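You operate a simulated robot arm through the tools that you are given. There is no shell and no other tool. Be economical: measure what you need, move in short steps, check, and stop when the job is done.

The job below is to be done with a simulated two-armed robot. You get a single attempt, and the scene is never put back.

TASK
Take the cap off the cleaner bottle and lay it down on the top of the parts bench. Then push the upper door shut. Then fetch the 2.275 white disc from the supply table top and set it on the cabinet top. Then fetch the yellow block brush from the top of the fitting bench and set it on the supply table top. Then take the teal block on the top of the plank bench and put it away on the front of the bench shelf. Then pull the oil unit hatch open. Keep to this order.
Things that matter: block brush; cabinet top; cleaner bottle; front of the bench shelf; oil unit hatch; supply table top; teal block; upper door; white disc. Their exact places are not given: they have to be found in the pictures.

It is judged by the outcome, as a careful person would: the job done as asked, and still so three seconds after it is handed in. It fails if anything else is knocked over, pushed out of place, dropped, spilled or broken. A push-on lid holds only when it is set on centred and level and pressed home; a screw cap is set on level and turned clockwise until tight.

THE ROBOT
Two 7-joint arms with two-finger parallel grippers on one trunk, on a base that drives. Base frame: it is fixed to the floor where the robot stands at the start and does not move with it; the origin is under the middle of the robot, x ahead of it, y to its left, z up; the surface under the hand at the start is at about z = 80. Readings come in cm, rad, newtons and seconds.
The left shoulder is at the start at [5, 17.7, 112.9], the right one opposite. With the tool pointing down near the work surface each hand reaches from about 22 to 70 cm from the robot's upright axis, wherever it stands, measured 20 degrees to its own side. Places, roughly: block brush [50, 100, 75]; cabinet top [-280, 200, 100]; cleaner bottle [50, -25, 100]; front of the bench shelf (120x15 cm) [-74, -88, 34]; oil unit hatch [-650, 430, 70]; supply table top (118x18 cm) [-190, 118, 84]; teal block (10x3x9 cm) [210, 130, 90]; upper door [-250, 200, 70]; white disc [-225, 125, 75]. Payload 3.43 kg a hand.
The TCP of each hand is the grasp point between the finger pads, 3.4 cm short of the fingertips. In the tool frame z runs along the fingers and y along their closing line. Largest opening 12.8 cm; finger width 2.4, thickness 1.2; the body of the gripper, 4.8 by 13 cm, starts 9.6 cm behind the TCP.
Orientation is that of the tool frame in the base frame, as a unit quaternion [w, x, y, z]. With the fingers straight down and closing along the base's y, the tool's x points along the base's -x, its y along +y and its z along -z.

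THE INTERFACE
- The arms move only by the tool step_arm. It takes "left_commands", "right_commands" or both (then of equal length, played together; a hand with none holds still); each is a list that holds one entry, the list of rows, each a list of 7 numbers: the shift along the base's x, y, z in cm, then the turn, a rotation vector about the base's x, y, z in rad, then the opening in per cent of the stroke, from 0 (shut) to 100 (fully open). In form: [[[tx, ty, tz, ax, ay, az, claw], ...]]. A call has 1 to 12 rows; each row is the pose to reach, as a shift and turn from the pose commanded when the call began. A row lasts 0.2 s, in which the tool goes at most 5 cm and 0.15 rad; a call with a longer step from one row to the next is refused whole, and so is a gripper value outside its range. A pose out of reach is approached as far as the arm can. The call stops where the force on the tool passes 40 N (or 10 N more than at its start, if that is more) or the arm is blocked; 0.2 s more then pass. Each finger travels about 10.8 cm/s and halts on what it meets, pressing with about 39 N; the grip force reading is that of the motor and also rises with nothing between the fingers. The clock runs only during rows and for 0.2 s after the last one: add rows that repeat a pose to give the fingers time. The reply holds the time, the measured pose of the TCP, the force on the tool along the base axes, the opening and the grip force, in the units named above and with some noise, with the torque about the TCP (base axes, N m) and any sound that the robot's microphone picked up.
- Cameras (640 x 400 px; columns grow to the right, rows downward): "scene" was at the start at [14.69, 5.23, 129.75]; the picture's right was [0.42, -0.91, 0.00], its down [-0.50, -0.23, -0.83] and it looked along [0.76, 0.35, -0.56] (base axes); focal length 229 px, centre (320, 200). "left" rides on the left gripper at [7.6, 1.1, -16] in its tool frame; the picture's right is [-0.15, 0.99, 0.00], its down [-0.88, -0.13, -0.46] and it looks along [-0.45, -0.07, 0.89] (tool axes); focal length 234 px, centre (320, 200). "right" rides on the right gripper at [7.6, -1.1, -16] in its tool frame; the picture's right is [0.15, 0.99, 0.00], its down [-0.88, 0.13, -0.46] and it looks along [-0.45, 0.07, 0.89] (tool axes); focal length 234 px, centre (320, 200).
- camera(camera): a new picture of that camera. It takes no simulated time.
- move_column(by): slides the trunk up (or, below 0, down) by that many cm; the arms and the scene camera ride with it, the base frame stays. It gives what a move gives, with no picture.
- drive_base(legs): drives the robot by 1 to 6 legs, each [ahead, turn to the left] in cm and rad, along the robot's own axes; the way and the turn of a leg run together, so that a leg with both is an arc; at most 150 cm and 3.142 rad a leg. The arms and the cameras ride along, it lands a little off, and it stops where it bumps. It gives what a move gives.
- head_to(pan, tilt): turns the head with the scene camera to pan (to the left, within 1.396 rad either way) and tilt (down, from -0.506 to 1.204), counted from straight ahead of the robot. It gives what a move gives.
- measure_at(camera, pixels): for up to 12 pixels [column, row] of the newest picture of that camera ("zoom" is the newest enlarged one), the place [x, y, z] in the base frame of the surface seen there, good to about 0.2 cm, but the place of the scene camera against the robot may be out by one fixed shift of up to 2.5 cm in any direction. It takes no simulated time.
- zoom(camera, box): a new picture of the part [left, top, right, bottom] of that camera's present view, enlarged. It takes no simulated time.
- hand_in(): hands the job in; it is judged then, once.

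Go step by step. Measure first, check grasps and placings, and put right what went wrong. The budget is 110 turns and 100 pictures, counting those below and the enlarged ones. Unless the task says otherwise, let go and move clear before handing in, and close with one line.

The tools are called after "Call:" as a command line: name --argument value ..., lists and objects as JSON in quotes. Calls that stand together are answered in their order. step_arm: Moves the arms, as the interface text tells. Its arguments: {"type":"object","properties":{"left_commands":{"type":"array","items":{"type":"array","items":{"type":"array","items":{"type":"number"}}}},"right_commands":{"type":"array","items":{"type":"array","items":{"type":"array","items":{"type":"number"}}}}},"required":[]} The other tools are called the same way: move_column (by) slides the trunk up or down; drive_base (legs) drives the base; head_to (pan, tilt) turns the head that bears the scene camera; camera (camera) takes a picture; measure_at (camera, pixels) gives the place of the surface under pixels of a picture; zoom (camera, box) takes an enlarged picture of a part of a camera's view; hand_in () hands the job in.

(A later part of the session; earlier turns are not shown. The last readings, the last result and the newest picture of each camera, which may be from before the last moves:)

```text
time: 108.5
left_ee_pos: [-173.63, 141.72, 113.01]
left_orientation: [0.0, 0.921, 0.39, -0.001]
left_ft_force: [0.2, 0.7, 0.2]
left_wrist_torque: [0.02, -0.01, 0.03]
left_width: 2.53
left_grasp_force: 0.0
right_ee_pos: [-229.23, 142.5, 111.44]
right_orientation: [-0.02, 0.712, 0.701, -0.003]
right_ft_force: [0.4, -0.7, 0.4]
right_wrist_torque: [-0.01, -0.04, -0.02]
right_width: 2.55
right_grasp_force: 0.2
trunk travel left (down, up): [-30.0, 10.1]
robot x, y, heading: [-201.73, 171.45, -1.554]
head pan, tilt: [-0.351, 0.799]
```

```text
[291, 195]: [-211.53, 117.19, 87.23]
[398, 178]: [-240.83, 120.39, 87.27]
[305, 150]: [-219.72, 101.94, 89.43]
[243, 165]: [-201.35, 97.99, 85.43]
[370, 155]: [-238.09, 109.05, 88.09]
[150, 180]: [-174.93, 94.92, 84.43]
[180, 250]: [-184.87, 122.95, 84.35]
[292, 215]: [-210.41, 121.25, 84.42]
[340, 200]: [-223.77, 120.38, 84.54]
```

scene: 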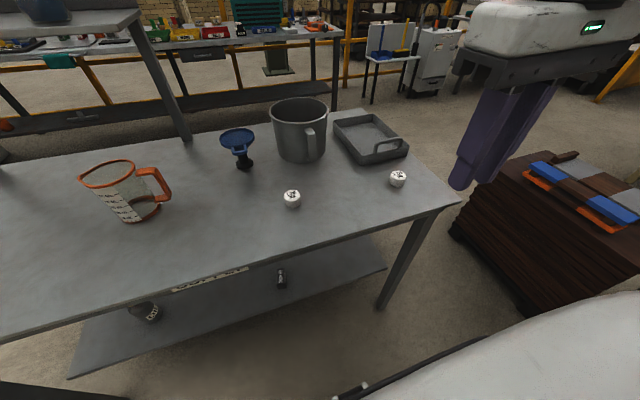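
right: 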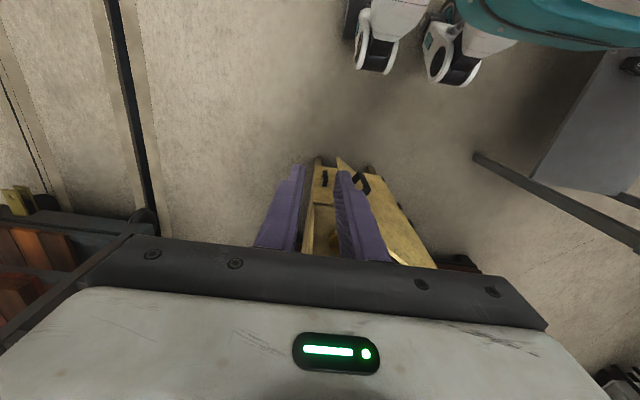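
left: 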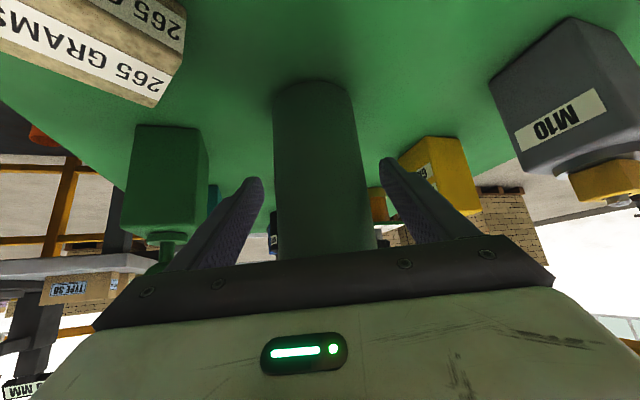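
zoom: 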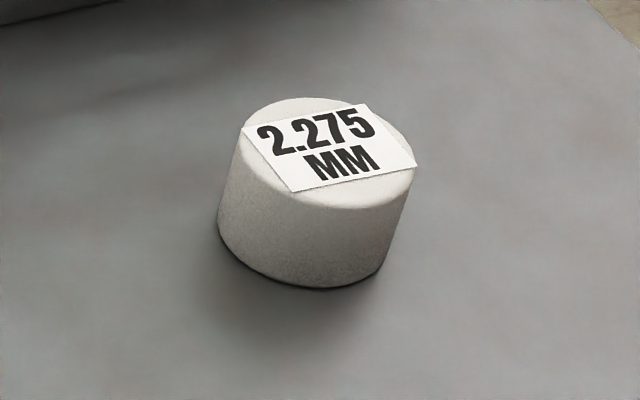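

The 2.275 disc is the one at [−240.8,120.4] (pixel 398,178). I move the right hand above it and look with the hand camera.

Call:
step_arm --right_commands '[[[-2, -4, 0, -0.012, -0.015, 0.008, 50], [-4, -8, -1, -0.025, -0.031, 0.017, 50], [-6, -12, -3, -0.025, -0.031, 0.017, 50], [-8, -16, -5, -0.025, -0.031, 0.017, 50], [-10, -19.5, -7, -0.025, -0.031, 0.017, 50], [-11.6, -21.5, -9, -0.025, -0.031, 0.017, 50], [-11.6, -21.5, -11, -0.025, -0.031, 0.017, 50], [-11.6, -21.5, -11, -0.025, -0.031, 0.017, 50]]]'

Call:
camera --camera "right"

Call:
zoom --camera "right" --box '[240, 110, 400, 260]'

```text
time: 110.3
left_ee_pos: [-173.48, 141.64, 113.07]
left_orientation: [0.001, 0.921, 0.39, -0.001]
left_ft_force: [0.9, 0.0, -0.2]
left_wrist_torque: [0.01, 0.01, 0.01]
left_width: 2.55
left_grasp_force: 0.0
right_ee_pos: [-240.79, 120.94, 100.39]
right_orientation: [0.0, 0.707, 0.708, 0.001]
right_ft_force: [-0.8, -0.8, -0.4]
right_wrist_torque: [0.03, 0.02, -0.02]
right_width: 6.39
right_grasp_force: 0.1
trunk travel left (down, up): [-30.0, 10.1]
robot x, y, heading: [-201.47, 171.61, -1.55]
head pan, tilt: [-0.351, 0.799]
```

```text
46 pictures are left
```

right: 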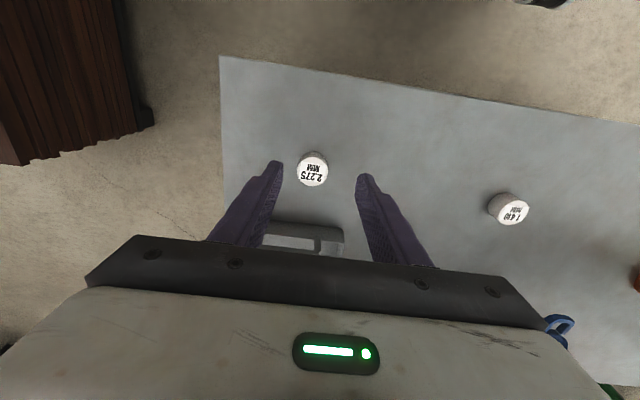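

```text
2.67 times, centred on (320, 185) of right
```

zoom: 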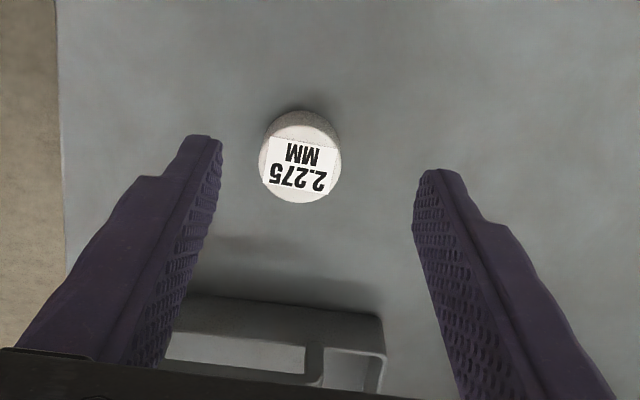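

Call:
measure_at --camera "zoom" --pixels '[[300, 165], [262, 165], [338, 165], [300, 130], [300, 200], [400, 240], [290, 310], [240, 330]]'

```text
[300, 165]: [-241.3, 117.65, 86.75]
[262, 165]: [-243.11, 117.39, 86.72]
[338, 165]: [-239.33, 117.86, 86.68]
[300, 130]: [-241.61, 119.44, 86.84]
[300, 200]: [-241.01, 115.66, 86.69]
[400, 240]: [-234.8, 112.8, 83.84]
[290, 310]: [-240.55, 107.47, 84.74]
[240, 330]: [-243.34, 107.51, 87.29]
```

Disc centre is [−241.25,117.55], top 86.75, table 83.85. I centre, descend and close.

Call:
step_arm --right_commands '[[[-0.45, -1.7, 0, 0, 0, 0, 50], [-0.45, -3.4, 0, 0, 0, 0, 50], [-0.45, -3.4, -4, 0, 0, 0, 50], [-0.45, -3.4, -8, 0, 0, 0, 50], [-0.45, -3.4, -11, 0, 0, 0, 50], [-0.45, -3.4, -12.6, 0, 0, 0, 50], [-0.45, -3.4, -12.6, 0, 0, 0, 30], [-0.45, -3.4, -12.6, 0, 0, 0, 15], [-0.45, -3.4, -12.6, 0, 0, 0, 15], [-0.45, -3.4, -12.6, 0, 0, 0, 15]]]'

Call:
step_arm --right_commands '[[[0, 0, 4, 0, 0, 0, 15], [0, 0, 8, 0, 0, 0, 15], [0, 0, 12, 0, 0, 0, 15], [0, 4, 16, 0, 0, 0, 15], [2, 8, 20, 0, 0, 0, 15], [4, 12, 23, 0, 0, 0, 15], [6, 16, 25, 0, 0, 0, 15], [8, 20, 25, 0, 0, 0, 15], [10, 24, 25, 0, 0, 0, 15]]]'

Call:
camera --camera "right"

```text
time: 112.5
left_ee_pos: [-173.46, 141.61, 113.09]
left_orientation: [0.001, 0.921, 0.39, -0.001]
left_ft_force: [-0.4, 0.0, 0.3]
left_wrist_torque: [-0.02, -0.03, 0.0]
left_width: 2.57
left_grasp_force: 0.0
right_ee_pos: [-241.18, 117.53, 87.86]
right_orientation: [0.0, 0.707, 0.708, 0.0]
right_ft_force: [0.2, 0.5, 0.4]
right_wrist_torque: [0.02, -0.02, -0.01]
right_width: 3.99
right_grasp_force: 39.2
trunk travel left (down, up): [-30.0, 10.1]
robot x, y, heading: [-201.99, 171.67, -1.559]
head pan, tilt: [-0.351, 0.799]
```

```text
refused: row 4 steps farther than a row can; nothing moved
```

```text
44 pictures are left
```

right: 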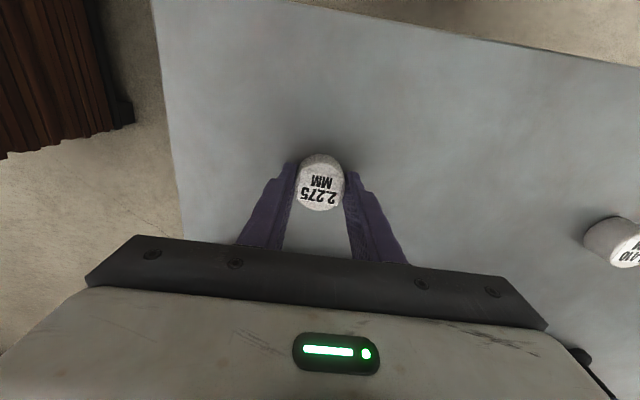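

The disc is held (4.0 cm). I lift it and tuck the arm in smaller steps, then turn and drive to the cabinet.

Call:
step_arm --right_commands '[[[0, 0, 4, 0, 0, 0, 15], [0, 0, 8, 0, 0, 0, 15], [0, 0, 12, 0, 0, 0, 15], [0, 2, 16, 0, 0, 0, 15], [1, 5, 19, 0, 0, 0, 15], [2, 8, 22, 0, 0, 0, 15], [3.5, 12, 24, 0, 0, 0, 15], [5.5, 16, 25, 0, 0, 0, 15], [7.5, 20, 25, 0, 0, 0, 15], [9.5, 24, 25, 0, 0, 0, 15]]]'

Call:
drive_base --legs '[[0, -1.983], [21.7, 0], [0, 0.397]]'

Call:
head_to --pan -0.2 --tilt 0.75

Call:
camera --camera "scene"

Call:
camera --camera "right"

```text
time: 114.7
left_ee_pos: [-173.5, 141.74, 113.13]
left_orientation: [0.0, 0.921, 0.39, -0.001]
left_ft_force: [0.6, -0.2, -0.8]
left_wrist_torque: [-0.01, 0.01, 0.01]
left_width: 2.54
left_grasp_force: 0.1
right_ee_pos: [-231.73, 141.77, 112.9]
right_orientation: [-0.001, 0.707, 0.707, 0.0]
right_ft_force: [0.3, -0.8, 0.0]
right_wrist_torque: [0.02, 0.0, -0.02]
right_width: 3.99
right_grasp_force: 38.7
trunk travel left (down, up): [-30.0, 10.1]
robot x, y, heading: [-202.06, 171.7, -1.556]
head pan, tilt: [-0.351, 0.799]
```

```text
time: 122.3
left_ee_pos: [-251.98, 151.93, 113.04]
left_orientation: [0.0, 0.925, -0.381, -0.001]
left_ft_force: [-0.2, -0.1, 0.4]
left_wrist_torque: [0.01, -0.04, 0.01]
left_width: 2.56
left_grasp_force: 0.2
right_ee_pos: [-251.3, 210.1, 112.85]
right_orientation: [0.0, 1.0, -0.007, 0.0]
right_ft_force: [0.6, 0.6, -0.1]
right_wrist_torque: [0.02, 0.01, 0.04]
right_width: 3.97
right_grasp_force: 38.8
trunk travel left (down, up): [-30.0, 10.1]
robot x, y, heading: [-222.13, 179.84, -3.141]
head pan, tilt: [-0.351, 0.799]
```

```text
time: 123.0
left_ee_pos: [-252.09, 151.93, 113.13]
left_orientation: [0.0, 0.924, -0.381, -0.001]
left_ft_force: [-0.7, 0.2, 0.3]
left_wrist_torque: [-0.03, -0.03, -0.01]
left_width: 2.54
left_grasp_force: 0.1
right_ee_pos: [-251.39, 210.08, 112.92]
right_orientation: [0.001, 1.0, -0.004, 0.0]
right_ft_force: [0.1, -0.2, -0.5]
right_wrist_torque: [0.02, -0.01, 0.05]
right_width: 3.97
right_grasp_force: 39.5
trunk travel left (down, up): [-30.0, 10.1]
robot x, y, heading: [-221.87, 179.95, -3.141]
head pan, tilt: [-0.201, 0.75]
```

```text
43 pictures are left
```

scene: 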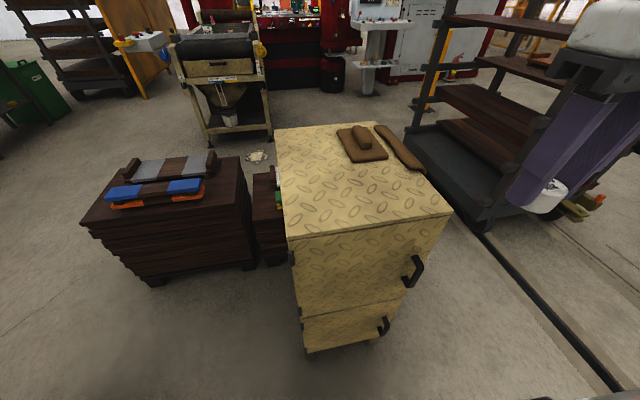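

```text
42 pictures are left
```

right: 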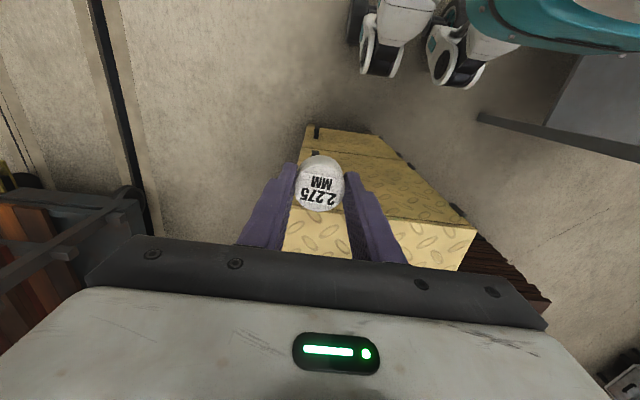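

Call:
measure_at --camera "right" --pixels '[[440, 245], [315, 240], [420, 250], [465, 228]]'

Call:
measure_at --camera "scene" --pixels '[[330, 200], [310, 180], [285, 232], [448, 212], [350, 160], [400, 165], [340, 130]]'

```text
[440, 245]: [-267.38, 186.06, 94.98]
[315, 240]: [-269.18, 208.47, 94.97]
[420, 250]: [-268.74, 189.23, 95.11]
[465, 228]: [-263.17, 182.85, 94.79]
```

```text
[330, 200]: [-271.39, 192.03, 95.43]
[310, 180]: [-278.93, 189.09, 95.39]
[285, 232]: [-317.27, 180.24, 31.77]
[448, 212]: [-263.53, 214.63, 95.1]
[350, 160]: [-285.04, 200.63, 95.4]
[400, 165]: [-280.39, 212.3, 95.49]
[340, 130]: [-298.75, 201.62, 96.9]
```

Cabinet top is at z 95.0 and free around [−276,193]. I carry the disc there and set it down gently.

Call:
step_arm --right_commands '[[[-4, -3, 0, 0, 0, 0, 15], [-8, -6, 0, 0, 0, 0, 15], [-12, -9, 0, 0, 0, 0, 15], [-16, -12, 0, 0, 0, 0, 15], [-20, -15, 0, 0, 0, 0, 15], [-24.6, -17, 0, 0, 0, 0, 15], [-24.6, -17, -4, 0, 0, 0, 15], [-24.6, -17, -8, 0, 0, 0, 15], [-24.6, -17, -11.5, 0, 0, 0, 15], [-24.6, -17, -13, 0, 0, 0, 15], [-24.6, -17, -13.5, 0, 0, 0, 15], [-24.6, -17, -13.7, 0, 0, 0, 15]]]'

Call:
step_arm --right_commands '[[[0, 0, -0.15, 0, 0, 0, 15], [0, 0, -0.25, 0, 0, 0, 15], [0, 0, -0.25, 0, 0, 0, 15]]]'

Call:
camera --camera "right"

```text
refused: row 6 steps farther than a row can; nothing moved
```

```text
time: 123.8
left_ee_pos: [-251.96, 152.04, 113.08]
left_orientation: [0.0, 0.925, -0.38, -0.001]
left_ft_force: [-0.3, 0.5, -0.4]
left_wrist_torque: [0.01, 0.0, 0.04]
left_width: 2.59
left_grasp_force: 0.0
right_ee_pos: [-251.47, 210.13, 112.66]
right_orientation: [0.0, 1.0, -0.006, 0.0]
right_ft_force: [-0.4, 0.2, -0.2]
right_wrist_torque: [0.03, -0.03, 0.03]
right_width: 3.97
right_grasp_force: 39.0
trunk travel left (down, up): [-30.0, 10.1]
robot x, y, heading: [-221.6, 179.88, -3.144]
head pan, tilt: [-0.201, 0.75]
```

```text
41 pictures are left
```

right: 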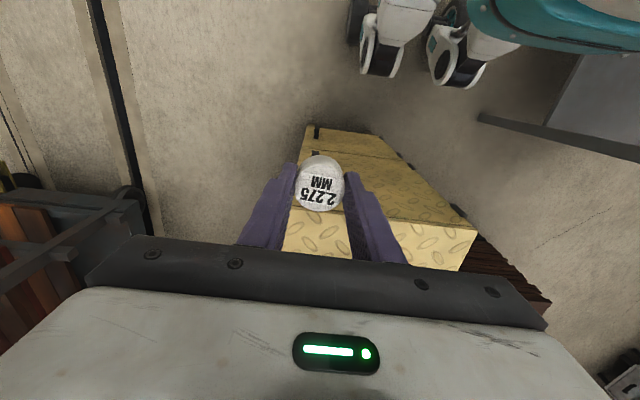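

A step was too long; only the tiny lowering happened. I repeat the carry with shorter steps.

Call:
step_arm --right_commands '[[[-4.1, -2.8, 0, 0, 0, 0, 15], [-8.2, -5.6, 0, 0, 0, 0, 15], [-12.3, -8.4, 0, 0, 0, 0, 15], [-16.4, -11.2, 0, 0, 0, 0, 15], [-20.5, -14.1, 0, 0, 0, 0, 15], [-24.6, -16.9, 0, 0, 0, 0, 15], [-24.6, -17, -4, 0, 0, 0, 15], [-24.6, -17, -8, 0, 0, 0, 15], [-24.6, -17, -11.5, 0, 0, 0, 15], [-24.6, -17, -13, 0, 0, 0, 15], [-24.6, -17, -13.2, 0, 0, 0, 15]]]'

Call:
step_arm --right_commands '[[[0, 0, -0.15, 0, 0, 0, 15], [0, 0, -0.3, 0, 0, 0, 15], [0, 0, -0.4, 0, 0, 0, 15]]]'

Call:
camera --camera "right"

```text
refused: row 5 steps farther than a row can; nothing moved
```

```text
time: 124.6
left_ee_pos: [-251.99, 152.08, 113.17]
left_orientation: [0.0, 0.925, -0.381, -0.001]
left_ft_force: [-0.5, 0.7, 0.0]
left_wrist_torque: [-0.01, 0.02, 0.0]
left_width: 2.58
left_grasp_force: 0.1
right_ee_pos: [-251.3, 210.09, 112.2]
right_orientation: [0.0, 1.0, -0.006, 0.0]
right_ft_force: [0.3, -0.4, -0.7]
right_wrist_torque: [-0.03, -0.02, 0.01]
right_width: 3.97
right_grasp_force: 39.6
trunk travel left (down, up): [-30.0, 10.1]
robot x, y, heading: [-221.97, 179.91, -3.138]
head pan, tilt: [-0.201, 0.75]
```

```text
40 pictures are left
```

right: 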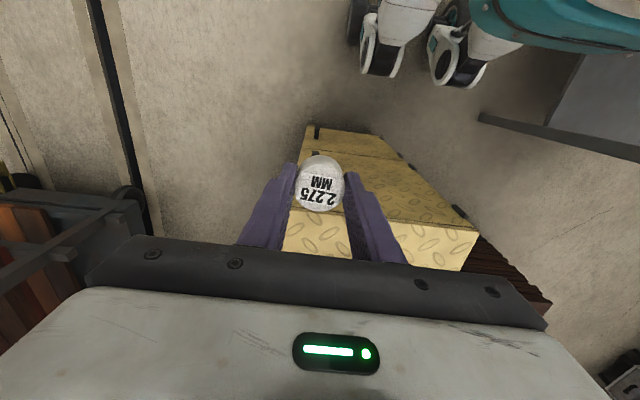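

I use clearly shorter steps now, without chaining.

Call:
step_arm --right_commands '[[[-3.5, -2.4, 0, 0, 0, 0, 15], [-7, -4.8, 0, 0, 0, 0, 15], [-10.5, -7.2, 0, 0, 0, 0, 15], [-14, -9.6, 0, 0, 0, 0, 15], [-17.5, -12, 0, 0, 0, 0, 15], [-21, -14.4, 0, 0, 0, 0, 15], [-24.5, -16.8, 0, 0, 0, 0, 15], [-24.5, -16.8, -4, 0, 0, 0, 15], [-24.5, -16.8, -8, 0, 0, 0, 15], [-24.5, -16.8, -11.5, 0, 0, 0, 15], [-24.5, -16.8, -12.6, 0, 0, 0, 15], [-24.5, -16.8, -13, 0, 0, 0, 15]]]'

```text
time: 127.2
left_ee_pos: [-251.95, 151.92, 113.1]
left_orientation: [0.001, 0.925, -0.381, -0.001]
left_ft_force: [0.4, 0.4, 0.1]
left_wrist_torque: [-0.03, 0.01, 0.0]
left_width: 2.56
left_grasp_force: 0.1
right_ee_pos: [-275.94, 193.3, 99.19]
right_orientation: [0.0, 1.0, -0.006, -0.001]
right_ft_force: [-0.1, -0.2, 0.1]
right_wrist_torque: [0.02, 0.03, -0.03]
right_width: 3.95
right_grasp_force: 38.8
trunk travel left (down, up): [-30.0, 10.1]
robot x, y, heading: [-222.03, 179.97, -3.14]
head pan, tilt: [-0.201, 0.75]
```

Just above the top (expected contact at z≈99.0). I lower a final 0.2 cm, open, and rise.

Call:
step_arm --right_commands '[[[0, 0, -0.1, 0, 0, 0, 15], [0, 0, -0.25, 0, 0, 0, 15], [0, 0, -0.25, 0, 0, 0, 35], [0, 0, -0.25, 0, 0, 0, 45], [0, 0, -0.25, 0, 0, 0, 45], [0, 0, 4, 0, 0, 0, 45], [0, 0, 8, 0, 0, 0, 45], [0, 0, 12, 0, 0, 0, 45], [0, 0, 13, 0, 0, 0, 45]]]'

Call:
camera --camera "right"

```text
time: 129.2
left_ee_pos: [-251.86, 151.98, 113.09]
left_orientation: [-0.001, 0.924, -0.381, 0.0]
left_ft_force: [0.8, 0.2, -0.5]
left_wrist_torque: [0.01, 0.02, 0.0]
left_width: 2.54
left_grasp_force: 0.0
right_ee_pos: [-275.9, 193.23, 112.19]
right_orientation: [0.0, 1.0, -0.006, 0.0]
right_ft_force: [-1.0, 0.2, 0.0]
right_wrist_torque: [-0.02, -0.04, -0.01]
right_width: 5.75
right_grasp_force: 0.1
trunk travel left (down, up): [-30.0, 10.1]
robot x, y, heading: [-221.87, 180.16, -3.138]
head pan, tilt: [-0.201, 0.75]
```

```text
39 pictures are left
```

right: 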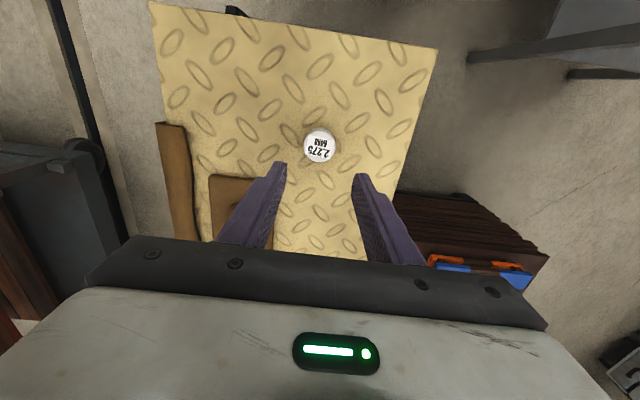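

The 2.275 disc stands on the cabinet top (pixel 320,146). I tuck the arm, back away, and drive round to face the fitting bench.

Call:
step_arm --right_commands '[[[3.5, 2.4, 1, 0, 0, 0, 30], [7, 4.8, 1, 0, 0, 0, 20], [10.5, 7.2, 1, 0, 0, 0, 20], [14, 9.6, 1, 0, 0, 0, 20], [17.5, 12, 1, 0, 0, 0, 20], [21, 14.4, 1, 0, 0, 0, 20], [24.5, 15.5, 1, 0, 0, 0, 20]]]'

Call:
drive_base --legs '[[-150, 0], [0, 1.79], [88, 0], [0, 1.35]]'

Call:
head_to --pan 0.0 --tilt 0.55

Call:
camera --camera "scene"

```text
time: 130.8
left_ee_pos: [-251.97, 151.96, 113.17]
left_orientation: [-0.001, 0.924, -0.381, -0.001]
left_ft_force: [0.4, -0.4, -1.3]
left_wrist_torque: [0.01, 0.0, 0.01]
left_width: 2.52
left_grasp_force: 0.1
right_ee_pos: [-251.22, 208.91, 113.31]
right_orientation: [0.002, 1.0, -0.005, -0.001]
right_ft_force: [-0.6, 0.4, -0.8]
right_wrist_torque: [0.03, 0.07, -0.04]
right_width: 2.55
right_grasp_force: 0.1
trunk travel left (down, up): [-30.0, 10.1]
robot x, y, heading: [-221.84, 179.78, -3.141]
head pan, tilt: [-0.201, 0.75]
```

```text
time: 150.1
left_ee_pos: [-23.52, 120.95, 113.04]
left_orientation: [0.001, 0.379, 0.926, -0.001]
left_ft_force: [-0.3, -1.3, 0.2]
left_wrist_torque: [-0.02, -0.02, 0.0]
left_width: 2.54
left_grasp_force: 0.1
right_ee_pos: [-23.84, 64.01, 113.36]
right_orientation: [0.0, 0.003, 1.0, 0.0]
right_ft_force: [0.8, -0.6, -0.1]
right_wrist_torque: [0.01, 0.01, 0.01]
right_width: 2.56
right_grasp_force: 0.0
trunk travel left (down, up): [-30.0, 10.1]
robot x, y, heading: [-53.3, 92.86, 0.011]
head pan, tilt: [-0.201, 0.75]
```

```text
time: 150.9
left_ee_pos: [-23.62, 120.94, 113.1]
left_orientation: [0.0, 0.379, 0.925, 0.0]
left_ft_force: [-0.4, -1.0, 0.4]
left_wrist_torque: [-0.01, 0.02, -0.02]
left_width: 2.53
left_grasp_force: 0.2
right_ee_pos: [-23.83, 64.01, 113.14]
right_orientation: [0.001, 0.003, 1.0, 0.0]
right_ft_force: [0.4, -0.4, 0.4]
right_wrist_torque: [0.0, 0.02, -0.02]
right_width: 2.54
right_grasp_force: 0.1
trunk travel left (down, up): [-30.0, 10.1]
robot x, y, heading: [-53.83, 93.09, 0.014]
head pan, tilt: [0.0, 0.55]
```

```text
38 pictures are left
```

scene: 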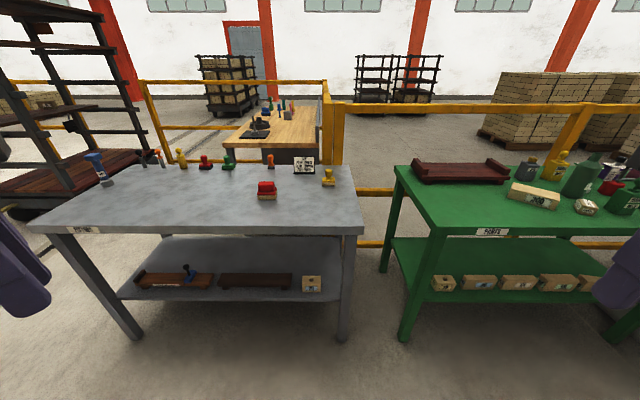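

Call:
zoom --camera "scene" --box '[60, 130, 380, 240]'

Call:
zoom --camera "scene" --box '[210, 80, 350, 170]'

Call:
measure_at --camera "scene" --pixels '[[181, 155], [328, 178], [268, 190], [304, 165], [362, 228], [40, 228], [145, 168], [350, 170], [228, 145], [318, 150], [283, 104], [260, 130]]'

```text
2.00 times, centred on (220, 185) of scene
```

zoom: 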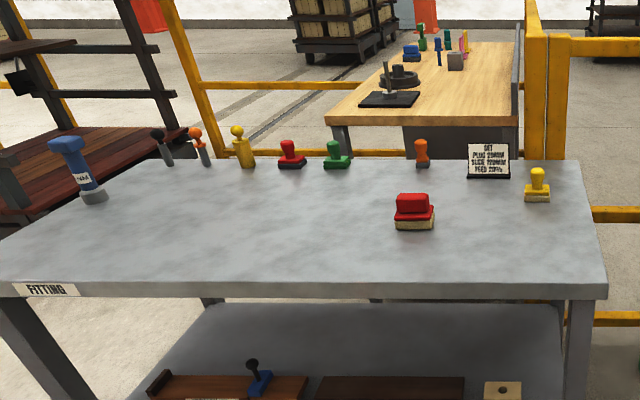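

```text
4.44 times, centred on (280, 125) of scene
```

zoom: 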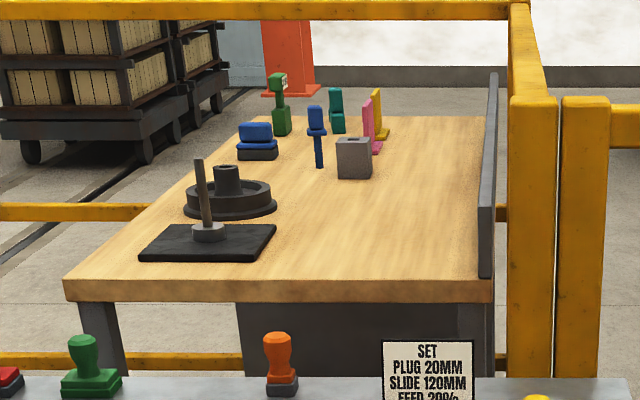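

```text
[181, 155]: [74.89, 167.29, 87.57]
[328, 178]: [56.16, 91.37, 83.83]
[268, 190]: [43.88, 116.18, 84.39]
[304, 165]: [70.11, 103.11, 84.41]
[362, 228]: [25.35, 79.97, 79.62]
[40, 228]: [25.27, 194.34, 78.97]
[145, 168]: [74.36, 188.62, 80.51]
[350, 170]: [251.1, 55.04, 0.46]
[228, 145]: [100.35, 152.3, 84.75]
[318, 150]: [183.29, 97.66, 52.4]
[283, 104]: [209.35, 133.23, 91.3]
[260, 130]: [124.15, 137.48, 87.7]
```

Call:
drive_base --legs '[[47, 0]]'

Call:
head_to --pan 0.0 --tilt 0.75

Call:
camera --camera "scene"

Call:
zoom --camera "scene" --box '[240, 110, 420, 230]'

```text
time: 153.7
left_ee_pos: [23.96, 121.26, 113.04]
left_orientation: [-0.001, 0.379, 0.926, 0.0]
left_ft_force: [0.7, 0.0, -0.5]
left_wrist_torque: [0.01, 0.02, 0.04]
left_width: 2.53
left_grasp_force: 0.1
right_ee_pos: [23.72, 64.42, 113.25]
right_orientation: [0.0, 0.002, 1.0, 0.0]
right_ft_force: [0.0, 0.6, -0.3]
right_wrist_torque: [-0.01, -0.01, 0.03]
right_width: 2.56
right_grasp_force: 0.1
trunk travel left (down, up): [-30.0, 10.1]
robot x, y, heading: [-6.04, 93.19, 0.008]
head pan, tilt: [0.0, 0.55]
```

```text
time: 154.4
left_ee_pos: [23.94, 121.28, 113.04]
left_orientation: [0.0, 0.379, 0.925, 0.0]
left_ft_force: [-0.7, 0.6, -0.4]
left_wrist_torque: [0.0, -0.02, -0.02]
left_width: 2.56
left_grasp_force: 0.1
right_ee_pos: [23.69, 64.32, 113.31]
right_orientation: [0.001, 0.002, 1.0, 0.0]
right_ft_force: [0.0, -0.1, -0.3]
right_wrist_torque: [0.01, 0.01, 0.02]
right_width: 2.57
right_grasp_force: 0.1
trunk travel left (down, up): [-30.0, 10.1]
robot x, y, heading: [-6.33, 93.23, 0.008]
head pan, tilt: [0.0, 0.75]
```

```text
35 pictures are left
```

scene: 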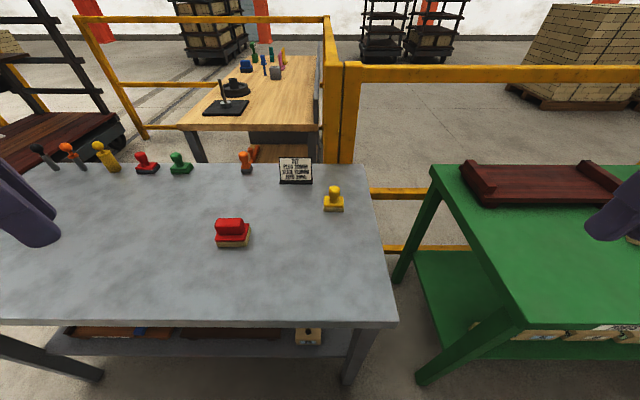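

```text
3.33 times, centred on (330, 170) of scene
```

zoom: 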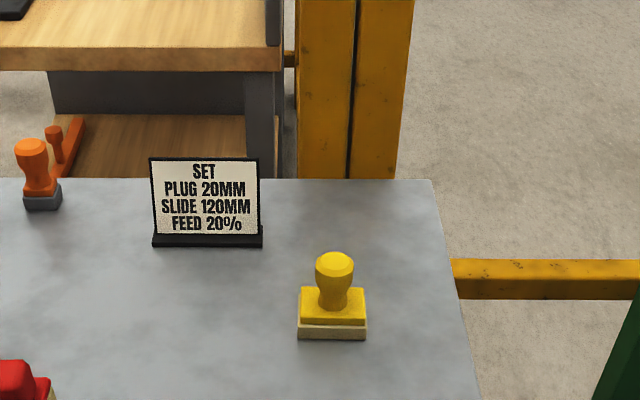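

The yellow block brush with bristles is at pixel (334,200). I move the right hand above it for a close look.

Call:
step_arm --right_commands '[[[3.2, 3, 0, 0, 0, 0, 50], [6.4, 6, 0, 0, 0, 0, 50], [9.6, 9, 0, 0, 0, 0, 50], [12.8, 12, 0, 0, 0, 0, 50], [16, 15, 0, 0, 0, 0, 50], [19.2, 18, -1, 0, 0, 0, 50], [22.4, 21, -3, 0, 0, 0, 50], [25.6, 23.5, -5, 0, 0, 0, 50], [28.8, 25.5, -7, 0, 0, 0, 50], [31.5, 26.5, -9, 0, 0, 0, 50], [31.5, 26.5, -9, 0, 0, 0, 50]]]'

Call:
camera --camera "right"

Call:
measure_at --camera "scene" --pixels '[[334, 190], [333, 207], [105, 150]]'

```text
time: 156.8
left_ee_pos: [23.94, 121.28, 113.14]
left_orientation: [0.0, 0.378, 0.926, 0.001]
left_ft_force: [0.2, 0.1, 0.4]
left_wrist_torque: [0.03, -0.02, -0.01]
left_width: 2.55
left_grasp_force: 0.1
right_ee_pos: [54.19, 90.35, 103.98]
right_orientation: [0.002, 0.002, 1.0, 0.0]
right_ft_force: [-0.3, 0.8, -0.2]
right_wrist_torque: [0.0, 0.04, -0.03]
right_width: 6.38
right_grasp_force: 0.0
right hand out of reach, approached as far as the arm can: row 10, 11
trunk travel left (down, up): [-30.0, 10.1]
robot x, y, heading: [-5.82, 92.99, 0.006]
head pan, tilt: [0.0, 0.75]
```

```text
33 pictures are left
```

right: 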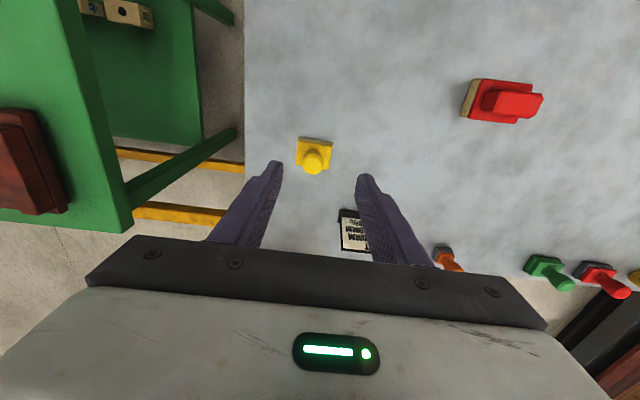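

```text
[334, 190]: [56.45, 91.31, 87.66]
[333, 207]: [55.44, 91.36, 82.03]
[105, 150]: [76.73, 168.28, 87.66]
```

Call:
zoom --camera "right" --box '[280, 125, 350, 185]'

Call:
measure_at --camera "right" --pixels '[[313, 158], [313, 165], [300, 145], [330, 145], [300, 165], [327, 165], [315, 139], [270, 150]]'

```text
6.67 times, centred on (315, 155) of right
```

zoom: 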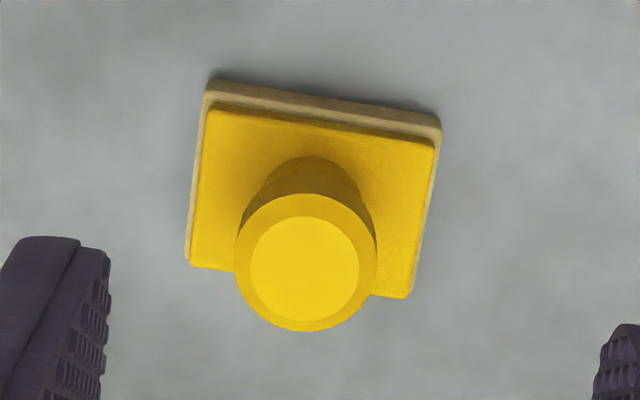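

```text
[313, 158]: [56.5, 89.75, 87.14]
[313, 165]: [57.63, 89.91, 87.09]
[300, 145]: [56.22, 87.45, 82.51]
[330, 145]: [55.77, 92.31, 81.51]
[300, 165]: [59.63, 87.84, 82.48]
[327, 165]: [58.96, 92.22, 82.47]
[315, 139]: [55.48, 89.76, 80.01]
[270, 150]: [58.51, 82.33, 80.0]
```

The brush's knob top is at [57.6,89.9,87.1], just out of reach. I turn the base left 0.35 rad, which brings the right shoulder nearer.

Call:
drive_base --legs '[[0, 0.35]]'

```text
time: 158.3
left_ee_pos: [12.5, 129.86, 113.08]
left_orientation: [0.0, 0.212, 0.977, 0.0]
left_ft_force: [0.3, -0.3, 0.6]
left_wrist_torque: [-0.03, -0.03, -0.01]
left_width: 2.56
left_grasp_force: 0.0
right_ee_pos: [51.48, 111.16, 104.02]
right_orientation: [0.001, -0.171, 0.985, 0.0]
right_ft_force: [-0.3, 0.7, -0.7]
right_wrist_torque: [0.02, -0.01, 0.0]
right_width: 6.41
right_grasp_force: 0.1
trunk travel left (down, up): [-30.0, 10.1]
robot x, y, heading: [-6.0, 93.17, 0.358]
head pan, tilt: [0.0, 0.75]
```

Call:
step_arm --right_commands '[[[1, -4, 0, 0, 0, -0.06, 50], [2, -8, 0, 0, 0, -0.12, 50], [3, -12, 0, 0, 0, -0.18, 50], [4, -16, 0, 0, 0, -0.24, 50], [5.2, -19.5, 0, 0, 0, -0.3, 50], [6.1, -21.2, -2, 0, 0, -0.3, 50], [6.1, -21.2, -6, 0, 0, -0.3, 50], [6.1, -21.2, -8, 0, 0, -0.3, 50], [6.1, -21.2, -8, 0, 0, -0.3, 50]]]'

Call:
zoom --camera "right" --box '[240, 110, 400, 260]'

Call:
measure_at --camera "zoom" --pixels '[[320, 215], [320, 200], [320, 190], [310, 200], [335, 200], [320, 230]]'

```text
time: 160.3
left_ee_pos: [12.47, 129.86, 113.03]
left_orientation: [-0.001, 0.211, 0.977, 0.0]
left_ft_force: [0.0, -0.8, 1.1]
left_wrist_torque: [0.03, -0.01, 0.01]
left_width: 2.56
left_grasp_force: 0.0
right_ee_pos: [57.61, 89.89, 96.02]
right_orientation: [0.001, -0.023, 1.0, 0.0]
right_ft_force: [-0.3, 0.3, -0.3]
right_wrist_torque: [0.01, -0.01, 0.0]
right_width: 6.4
right_grasp_force: 0.1
trunk travel left (down, up): [-30.0, 10.1]
robot x, y, heading: [-6.09, 93.25, 0.355]
head pan, tilt: [0.0, 0.75]
```

```text
2.67 times, centred on (320, 185) of right
```

zoom: 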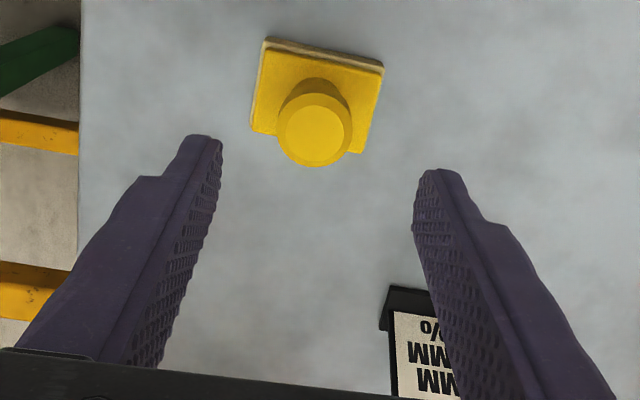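

```text
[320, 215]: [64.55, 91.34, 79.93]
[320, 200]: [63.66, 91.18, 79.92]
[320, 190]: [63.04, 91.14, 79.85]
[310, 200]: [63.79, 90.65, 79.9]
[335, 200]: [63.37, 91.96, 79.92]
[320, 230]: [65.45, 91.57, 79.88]
```

The knob (zoom 314,132) lines up with the grasp point. I descend and grip it.

Call:
step_arm --right_commands '[[[0, 0, -4, 0, 0, 0, 50], [0, 0, -7, 0, 0, 0, 50], [0, 0, -9.5, 0, 0, 0, 50], [0, 0, -9.5, 0, 0, 0, 30], [0, 0, -9.5, 0, 0, 0, 12], [0, 0, -9.5, 0, 0, 0, 12], [0, 0, -9.5, 0, 0, 0, 12]]]'

Call:
step_arm --right_commands '[[[0, 0, 1, 0, 0, 0, 12], [0, 0, 4, 0, 0, 0, 12], [0, 0, 8, 0, 0, 0, 12], [0, 0, 12, 0, 0, 0, 12]]]'

Call:
camera --camera "right"

```text
time: 161.9
left_ee_pos: [12.52, 129.77, 113.01]
left_orientation: [0.0, 0.21, 0.978, -0.001]
left_ft_force: [-0.1, 0.4, 0.8]
left_wrist_torque: [-0.02, -0.02, 0.0]
left_width: 2.56
left_grasp_force: 0.2
right_ee_pos: [57.61, 90.03, 86.59]
right_orientation: [0.0, -0.023, 1.0, 0.0]
right_ft_force: [0.5, 0.6, -0.8]
right_wrist_torque: [-0.01, 0.01, 0.01]
right_width: 3.08
right_grasp_force: 39.1
trunk travel left (down, up): [-30.0, 10.1]
robot x, y, heading: [-5.95, 92.92, 0.359]
head pan, tilt: [0.0, 0.75]
```

```text
time: 162.9
left_ee_pos: [12.52, 129.78, 112.99]
left_orientation: [0.0, 0.211, 0.977, 0.0]
left_ft_force: [0.8, 0.5, -0.7]
left_wrist_torque: [-0.01, -0.01, 0.04]
left_width: 2.55
left_grasp_force: 0.0
right_ee_pos: [57.52, 90.06, 98.65]
right_orientation: [0.001, -0.022, 1.0, 0.0]
right_ft_force: [-0.3, -0.3, -0.7]
right_wrist_torque: [0.03, 0.02, 0.02]
right_width: 3.03
right_grasp_force: 38.8
trunk travel left (down, up): [-30.0, 10.1]
robot x, y, heading: [-5.91, 93.17, 0.353]
head pan, tilt: [0.0, 0.75]
```

```text
30 pictures are left
```

right: 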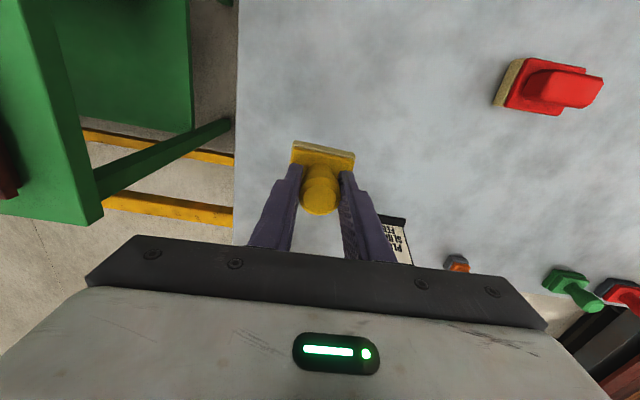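

The brush is lifted. I tuck the arm and drive to the supply table's open side.

Call:
step_arm --right_commands '[[[-2, -1, 3, 0, 0, 0.04, 12], [-5.2, -2.6, 6, 0, 0, 0.08, 12], [-8.4, -4.2, 9, 0, 0, 0.12, 12], [-11.6, -5.8, 12, 0, 0, 0.16, 12], [-14.8, -7.4, 14, 0, 0, 0.2, 12], [-18, -9, 14.4, 0, 0, 0.24, 12], [-21.2, -10.6, 14.4, 0, 0, 0.28, 12], [-24.4, -12.2, 14.4, 0, 0, 0.31, 12], [-25.6, -12.9, 14.4, 0, 0, 0.31, 12]]]'

Call:
drive_base --legs '[[-50, 0], [0, 1.573], [105.7, 0], [0, 1.213], [88, 0], [0, 1.571]]'

Call:
head_to --pan -0.1 --tilt 0.8

Call:
camera --camera "scene"

```text
time: 164.9
left_ee_pos: [12.49, 129.9, 112.89]
left_orientation: [0.001, 0.211, 0.977, 0.0]
left_ft_force: [0.4, 0.0, -0.3]
left_wrist_torque: [-0.05, 0.01, -0.01]
left_width: 2.57
left_grasp_force: 0.1
right_ee_pos: [31.9, 77.06, 112.86]
right_orientation: [0.0, -0.177, 0.984, 0.001]
right_ft_force: [-0.2, -0.5, -0.8]
right_wrist_torque: [0.05, 0.02, 0.01]
right_width: 3.06
right_grasp_force: 38.8
trunk travel left (down, up): [-30.0, 10.1]
robot x, y, heading: [-6.28, 93.38, 0.359]
head pan, tilt: [0.0, 0.75]
```

```text
time: 187.9
left_ee_pos: [-149.8, 144.36, 113.06]
left_orientation: [-0.001, 0.92, 0.393, 0.001]
left_ft_force: [-0.3, 0.5, -0.2]
left_wrist_torque: [0.01, 0.02, 0.0]
left_width: 2.56
left_grasp_force: 0.1
right_ee_pos: [-206.2, 143.35, 112.97]
right_orientation: [0.0, 0.7, 0.714, 0.0]
right_ft_force: [-0.5, 0.6, -1.0]
right_wrist_torque: [-0.01, 0.02, 0.0]
right_width: 3.06
right_grasp_force: 38.1
trunk travel left (down, up): [-30.0, 10.1]
robot x, y, heading: [-178.44, 173.9, -1.553]
head pan, tilt: [0.0, 0.75]
```

```text
time: 188.5
left_ee_pos: [-149.89, 144.35, 113.04]
left_orientation: [0.0, 0.92, 0.393, 0.0]
left_ft_force: [-0.3, -0.9, -0.4]
left_wrist_torque: [-0.01, 0.02, 0.04]
left_width: 2.56
left_grasp_force: 0.1
right_ee_pos: [-206.15, 143.34, 112.82]
right_orientation: [0.001, 0.701, 0.714, 0.0]
right_ft_force: [-0.3, 0.5, -0.6]
right_wrist_torque: [-0.03, 0.0, 0.0]
right_width: 3.06
right_grasp_force: 39.1
trunk travel left (down, up): [-30.0, 10.1]
robot x, y, heading: [-178.3, 173.8, -1.55]
head pan, tilt: [-0.099, 0.799]
```

```text
29 pictures are left
```

scene: 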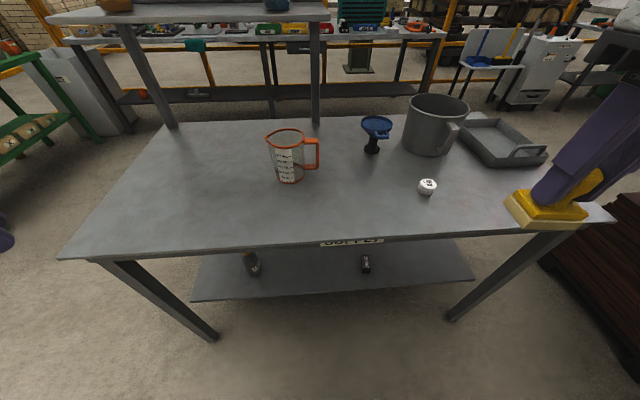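

Call:
measure_at --camera "scene" --pixels '[[360, 200], [360, 232], [427, 185], [288, 178], [372, 150]]'

Call:
step_arm --right_commands '[[[2.3, -4, 0, 0, 0, 0, 12], [4.6, -8, 0, 0, 0, 0, 12], [6.9, -12, 0, 0, 0, 0, 12], [9.2, -16, 0, 0, 0, 0, 12], [11.5, -20, -1, 0, 0, 0, 12], [13.5, -24, -3, 0, 0, 0, 12], [14.5, -26, -7, 0, 0, 0, 12], [14.5, -26, -11, 0, 0, 0, 12], [14.5, -26, -14, 0, 0, 0, 12], [14.5, -26, -14, 0, 0, 0, 12]]]'

Call:
camera --camera "right"

```text
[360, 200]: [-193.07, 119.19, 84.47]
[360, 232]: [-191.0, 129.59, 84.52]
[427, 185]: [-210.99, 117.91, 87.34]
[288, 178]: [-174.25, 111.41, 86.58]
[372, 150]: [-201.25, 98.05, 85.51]
```

```text
time: 190.7
left_ee_pos: [-149.85, 144.34, 113.05]
left_orientation: [-0.001, 0.92, 0.393, 0.0]
left_ft_force: [-0.6, 0.3, 0.4]
left_wrist_torque: [-0.03, -0.03, 0.02]
left_width: 2.56
left_grasp_force: 0.2
right_ee_pos: [-191.72, 117.34, 99.02]
right_orientation: [0.002, 0.7, 0.714, 0.0]
right_ft_force: [0.2, -0.1, -0.3]
right_wrist_torque: [0.0, -0.03, 0.01]
right_width: 3.05
right_grasp_force: 39.2
trunk travel left (down, up): [-30.0, 10.1]
robot x, y, heading: [-178.28, 174.25, -1.545]
head pan, tilt: [-0.099, 0.799]
```

```text
28 pictures are left
```

right: 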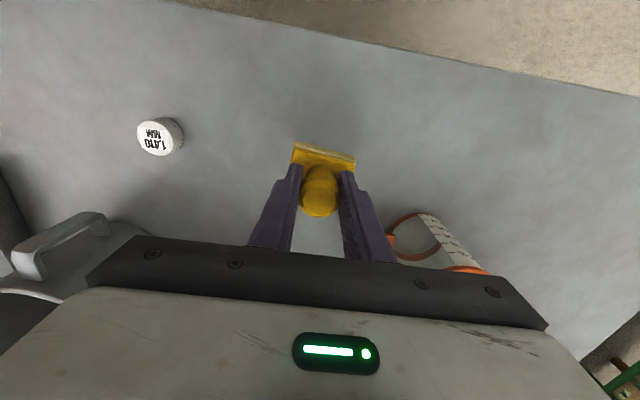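

Clear of the disc and the cup. I lower to just above contact (TCP ≈90.4), then touch down and release.

Call:
step_arm --right_commands '[[[-0.5, 0.6, -2, 0, 0, 0, 12], [-1, 1.2, -5, 0, 0, 0, 12], [-1, 1.2, -7.5, 0, 0, 0, 12], [-1, 1.2, -8.2, 0, 0, 0, 12], [-1, 1.2, -8.4, 0, 0, 0, 12], [-1, 1.2, -8.6, 0, 0, 0, 12]]]'

```text
time: 192.1
left_ee_pos: [-149.84, 144.32, 113.12]
left_orientation: [0.0, 0.919, 0.394, -0.001]
left_ft_force: [1.0, -0.3, -0.7]
left_wrist_torque: [-0.01, 0.01, 0.0]
left_width: 2.55
left_grasp_force: 0.1
right_ee_pos: [-192.71, 118.57, 90.4]
right_orientation: [0.003, 0.7, 0.714, -0.001]
right_ft_force: [-0.3, 1.0, 6.4]
right_wrist_torque: [0.07, 0.13, 0.01]
right_width: 3.06
right_grasp_force: 38.9
trunk travel left (down, up): [-30.0, 10.1]
robot x, y, heading: [-178.13, 174.04, -1.553]
head pan, tilt: [-0.099, 0.799]
```

Contact (6 N). I release and rise.

Call:
step_arm --right_commands '[[[0, 0, 0.05, 0, 0, 0, 28], [0, 0, 0.05, 0, 0, 0, 45], [0, 0, 0.05, 0, 0, 0, 50], [0, 0, 4, 0, 0, 0, 50], [0, 0, 8, 0, 0, 0, 50], [0, 0, 13, 0, 0, 0, 50], [-2, 4, 17, 0, 0, 0, 50], [-4, 8, 20, 0, 0, 0, 40], [-6, 12, 22, 0, 0, 0, 30], [-8, 16, 22, 0, 0, 0, 20], [-10, 20, 22, 0, 0, 0, 20], [-12, 24, 22, 0, 0, 0, 20]]]'

Call:
zoom --camera "scene" --box '[240, 90, 560, 290]'

```text
refused: row 7 steps farther than a row can; nothing moved
```

```text
2.00 times, centred on (400, 190) of scene
```

zoom: 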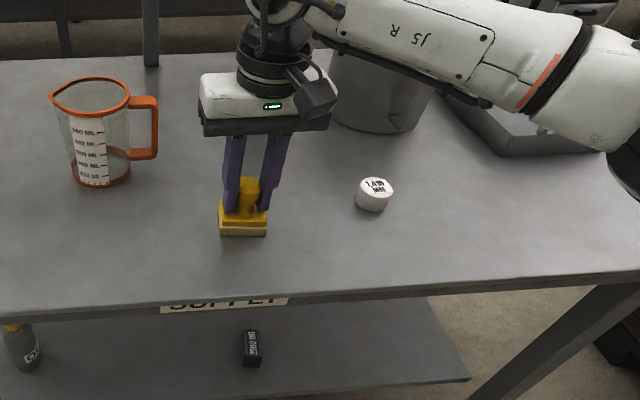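

Call:
step_arm --right_commands '[[[0, 0, 0.05, 0, 0, 0, 28], [0, 0, 0.05, 0, 0, 0, 45], [0, 0, 0.05, 0, 0, 0, 50], [0, 0, 4, 0, 0, 0, 50], [0, 0, 8, 0, 0, 0, 50], [0, 0, 12, 0, 0, 0, 50], [-1.5, 3, 15, 0, 0, 0, 50], [-3, 6, 18, 0, 0, 0, 40], [-5, 9.5, 20, 0, 0, 0, 30], [-7, 13.5, 22, 0, 0, 0, 20], [-9, 17.5, 22, 0, 0, 0, 20], [-11, 21.5, 22, 0, 0, 0, 20]]]'

Call:
zoom --camera "scene" --box '[240, 90, 560, 290]'

```text
time: 194.7
left_ee_pos: [-149.92, 144.47, 113.14]
left_orientation: [0.0, 0.92, 0.393, 0.0]
left_ft_force: [-0.8, 0.0, -0.1]
left_wrist_torque: [-0.02, 0.0, -0.04]
left_width: 2.53
left_grasp_force: 0.1
right_ee_pos: [-203.71, 140.28, 112.37]
right_orientation: [0.0, 0.7, 0.714, -0.001]
right_ft_force: [-0.6, 0.8, 0.1]
right_wrist_torque: [-0.04, -0.02, 0.03]
right_width: 2.57
right_grasp_force: 0.0
trunk travel left (down, up): [-30.0, 10.1]
robot x, y, heading: [-178.0, 173.89, -1.552]
head pan, tilt: [-0.099, 0.799]
```

```text
2.00 times, centred on (400, 190) of scene
```

zoom: 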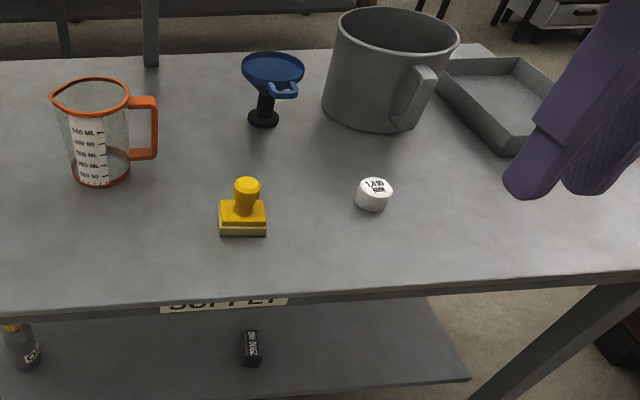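

The brush stands on the supply table. Next, the teal block on the plank bench: I drive toward its open (left) side and look.

Call:
drive_base --legs '[[0, 1.902], [150, 0], [0, -0.5]]'

Call:
head_to --pan 0.0 --tilt 0.35

Call:
camera --camera "scene"

```text
time: 208.3
left_ee_pos: [-5.48, 255.25, 113.04]
left_orientation: [0.001, 0.431, 0.902, 0.001]
left_ft_force: [-0.4, 0.6, 0.3]
left_wrist_torque: [0.02, 0.01, 0.0]
left_width: 2.54
left_grasp_force: 0.1
right_ee_pos: [-8.4, 201.12, 112.35]
right_orientation: [0.0, 0.056, 0.998, 0.001]
right_ft_force: [-0.1, -0.8, 0.3]
right_wrist_torque: [0.01, 0.03, 0.0]
right_width: 2.56
right_grasp_force: 0.0
trunk travel left (down, up): [-30.0, 10.1]
robot x, y, heading: [-38.32, 230.6, -0.108]
head pan, tilt: [-0.099, 0.799]
```

```text
time: 209.2
left_ee_pos: [-5.52, 255.19, 112.99]
left_orientation: [-0.001, 0.432, 0.902, -0.001]
left_ft_force: [0.5, 0.1, -0.9]
left_wrist_torque: [0.0, 0.01, 0.01]
left_width: 2.58
left_grasp_force: 0.1
right_ee_pos: [-8.32, 201.15, 112.26]
right_orientation: [0.0, 0.056, 0.998, 0.001]
right_ft_force: [0.1, -0.5, -0.1]
right_wrist_torque: [0.01, 0.02, 0.01]
right_width: 2.57
right_grasp_force: 0.1
trunk travel left (down, up): [-30.0, 10.1]
robot x, y, heading: [-38.49, 231.06, -0.111]
head pan, tilt: [0.0, 0.351]
```

```text
25 pictures are left
```

scene: 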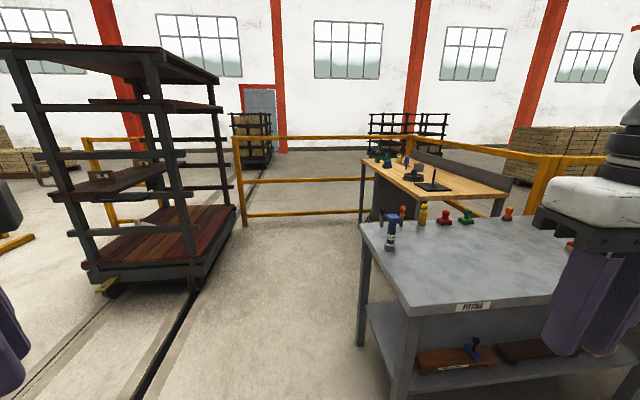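

Call:
measure_at --camera "scene" --pixels '[[240, 175], [244, 222], [200, 280], [232, 215], [350, 140], [362, 160], [440, 195], [280, 212], [390, 305], [365, 340], [404, 150], [300, 230]]'

Call:
zoom --camera "scene" --box '[340, 130, 540, 255]'

```text
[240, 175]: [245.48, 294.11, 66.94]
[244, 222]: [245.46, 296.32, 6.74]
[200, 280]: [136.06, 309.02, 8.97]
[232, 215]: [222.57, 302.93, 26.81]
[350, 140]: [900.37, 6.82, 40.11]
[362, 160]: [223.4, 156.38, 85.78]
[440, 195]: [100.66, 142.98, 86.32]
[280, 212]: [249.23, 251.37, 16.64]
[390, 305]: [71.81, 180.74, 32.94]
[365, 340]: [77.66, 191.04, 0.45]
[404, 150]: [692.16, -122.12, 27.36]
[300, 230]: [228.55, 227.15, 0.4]
```

```text
3.20 times, centred on (440, 192) of scene
```

zoom: 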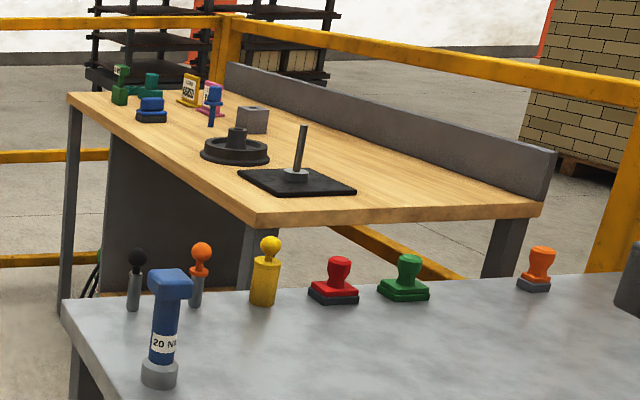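

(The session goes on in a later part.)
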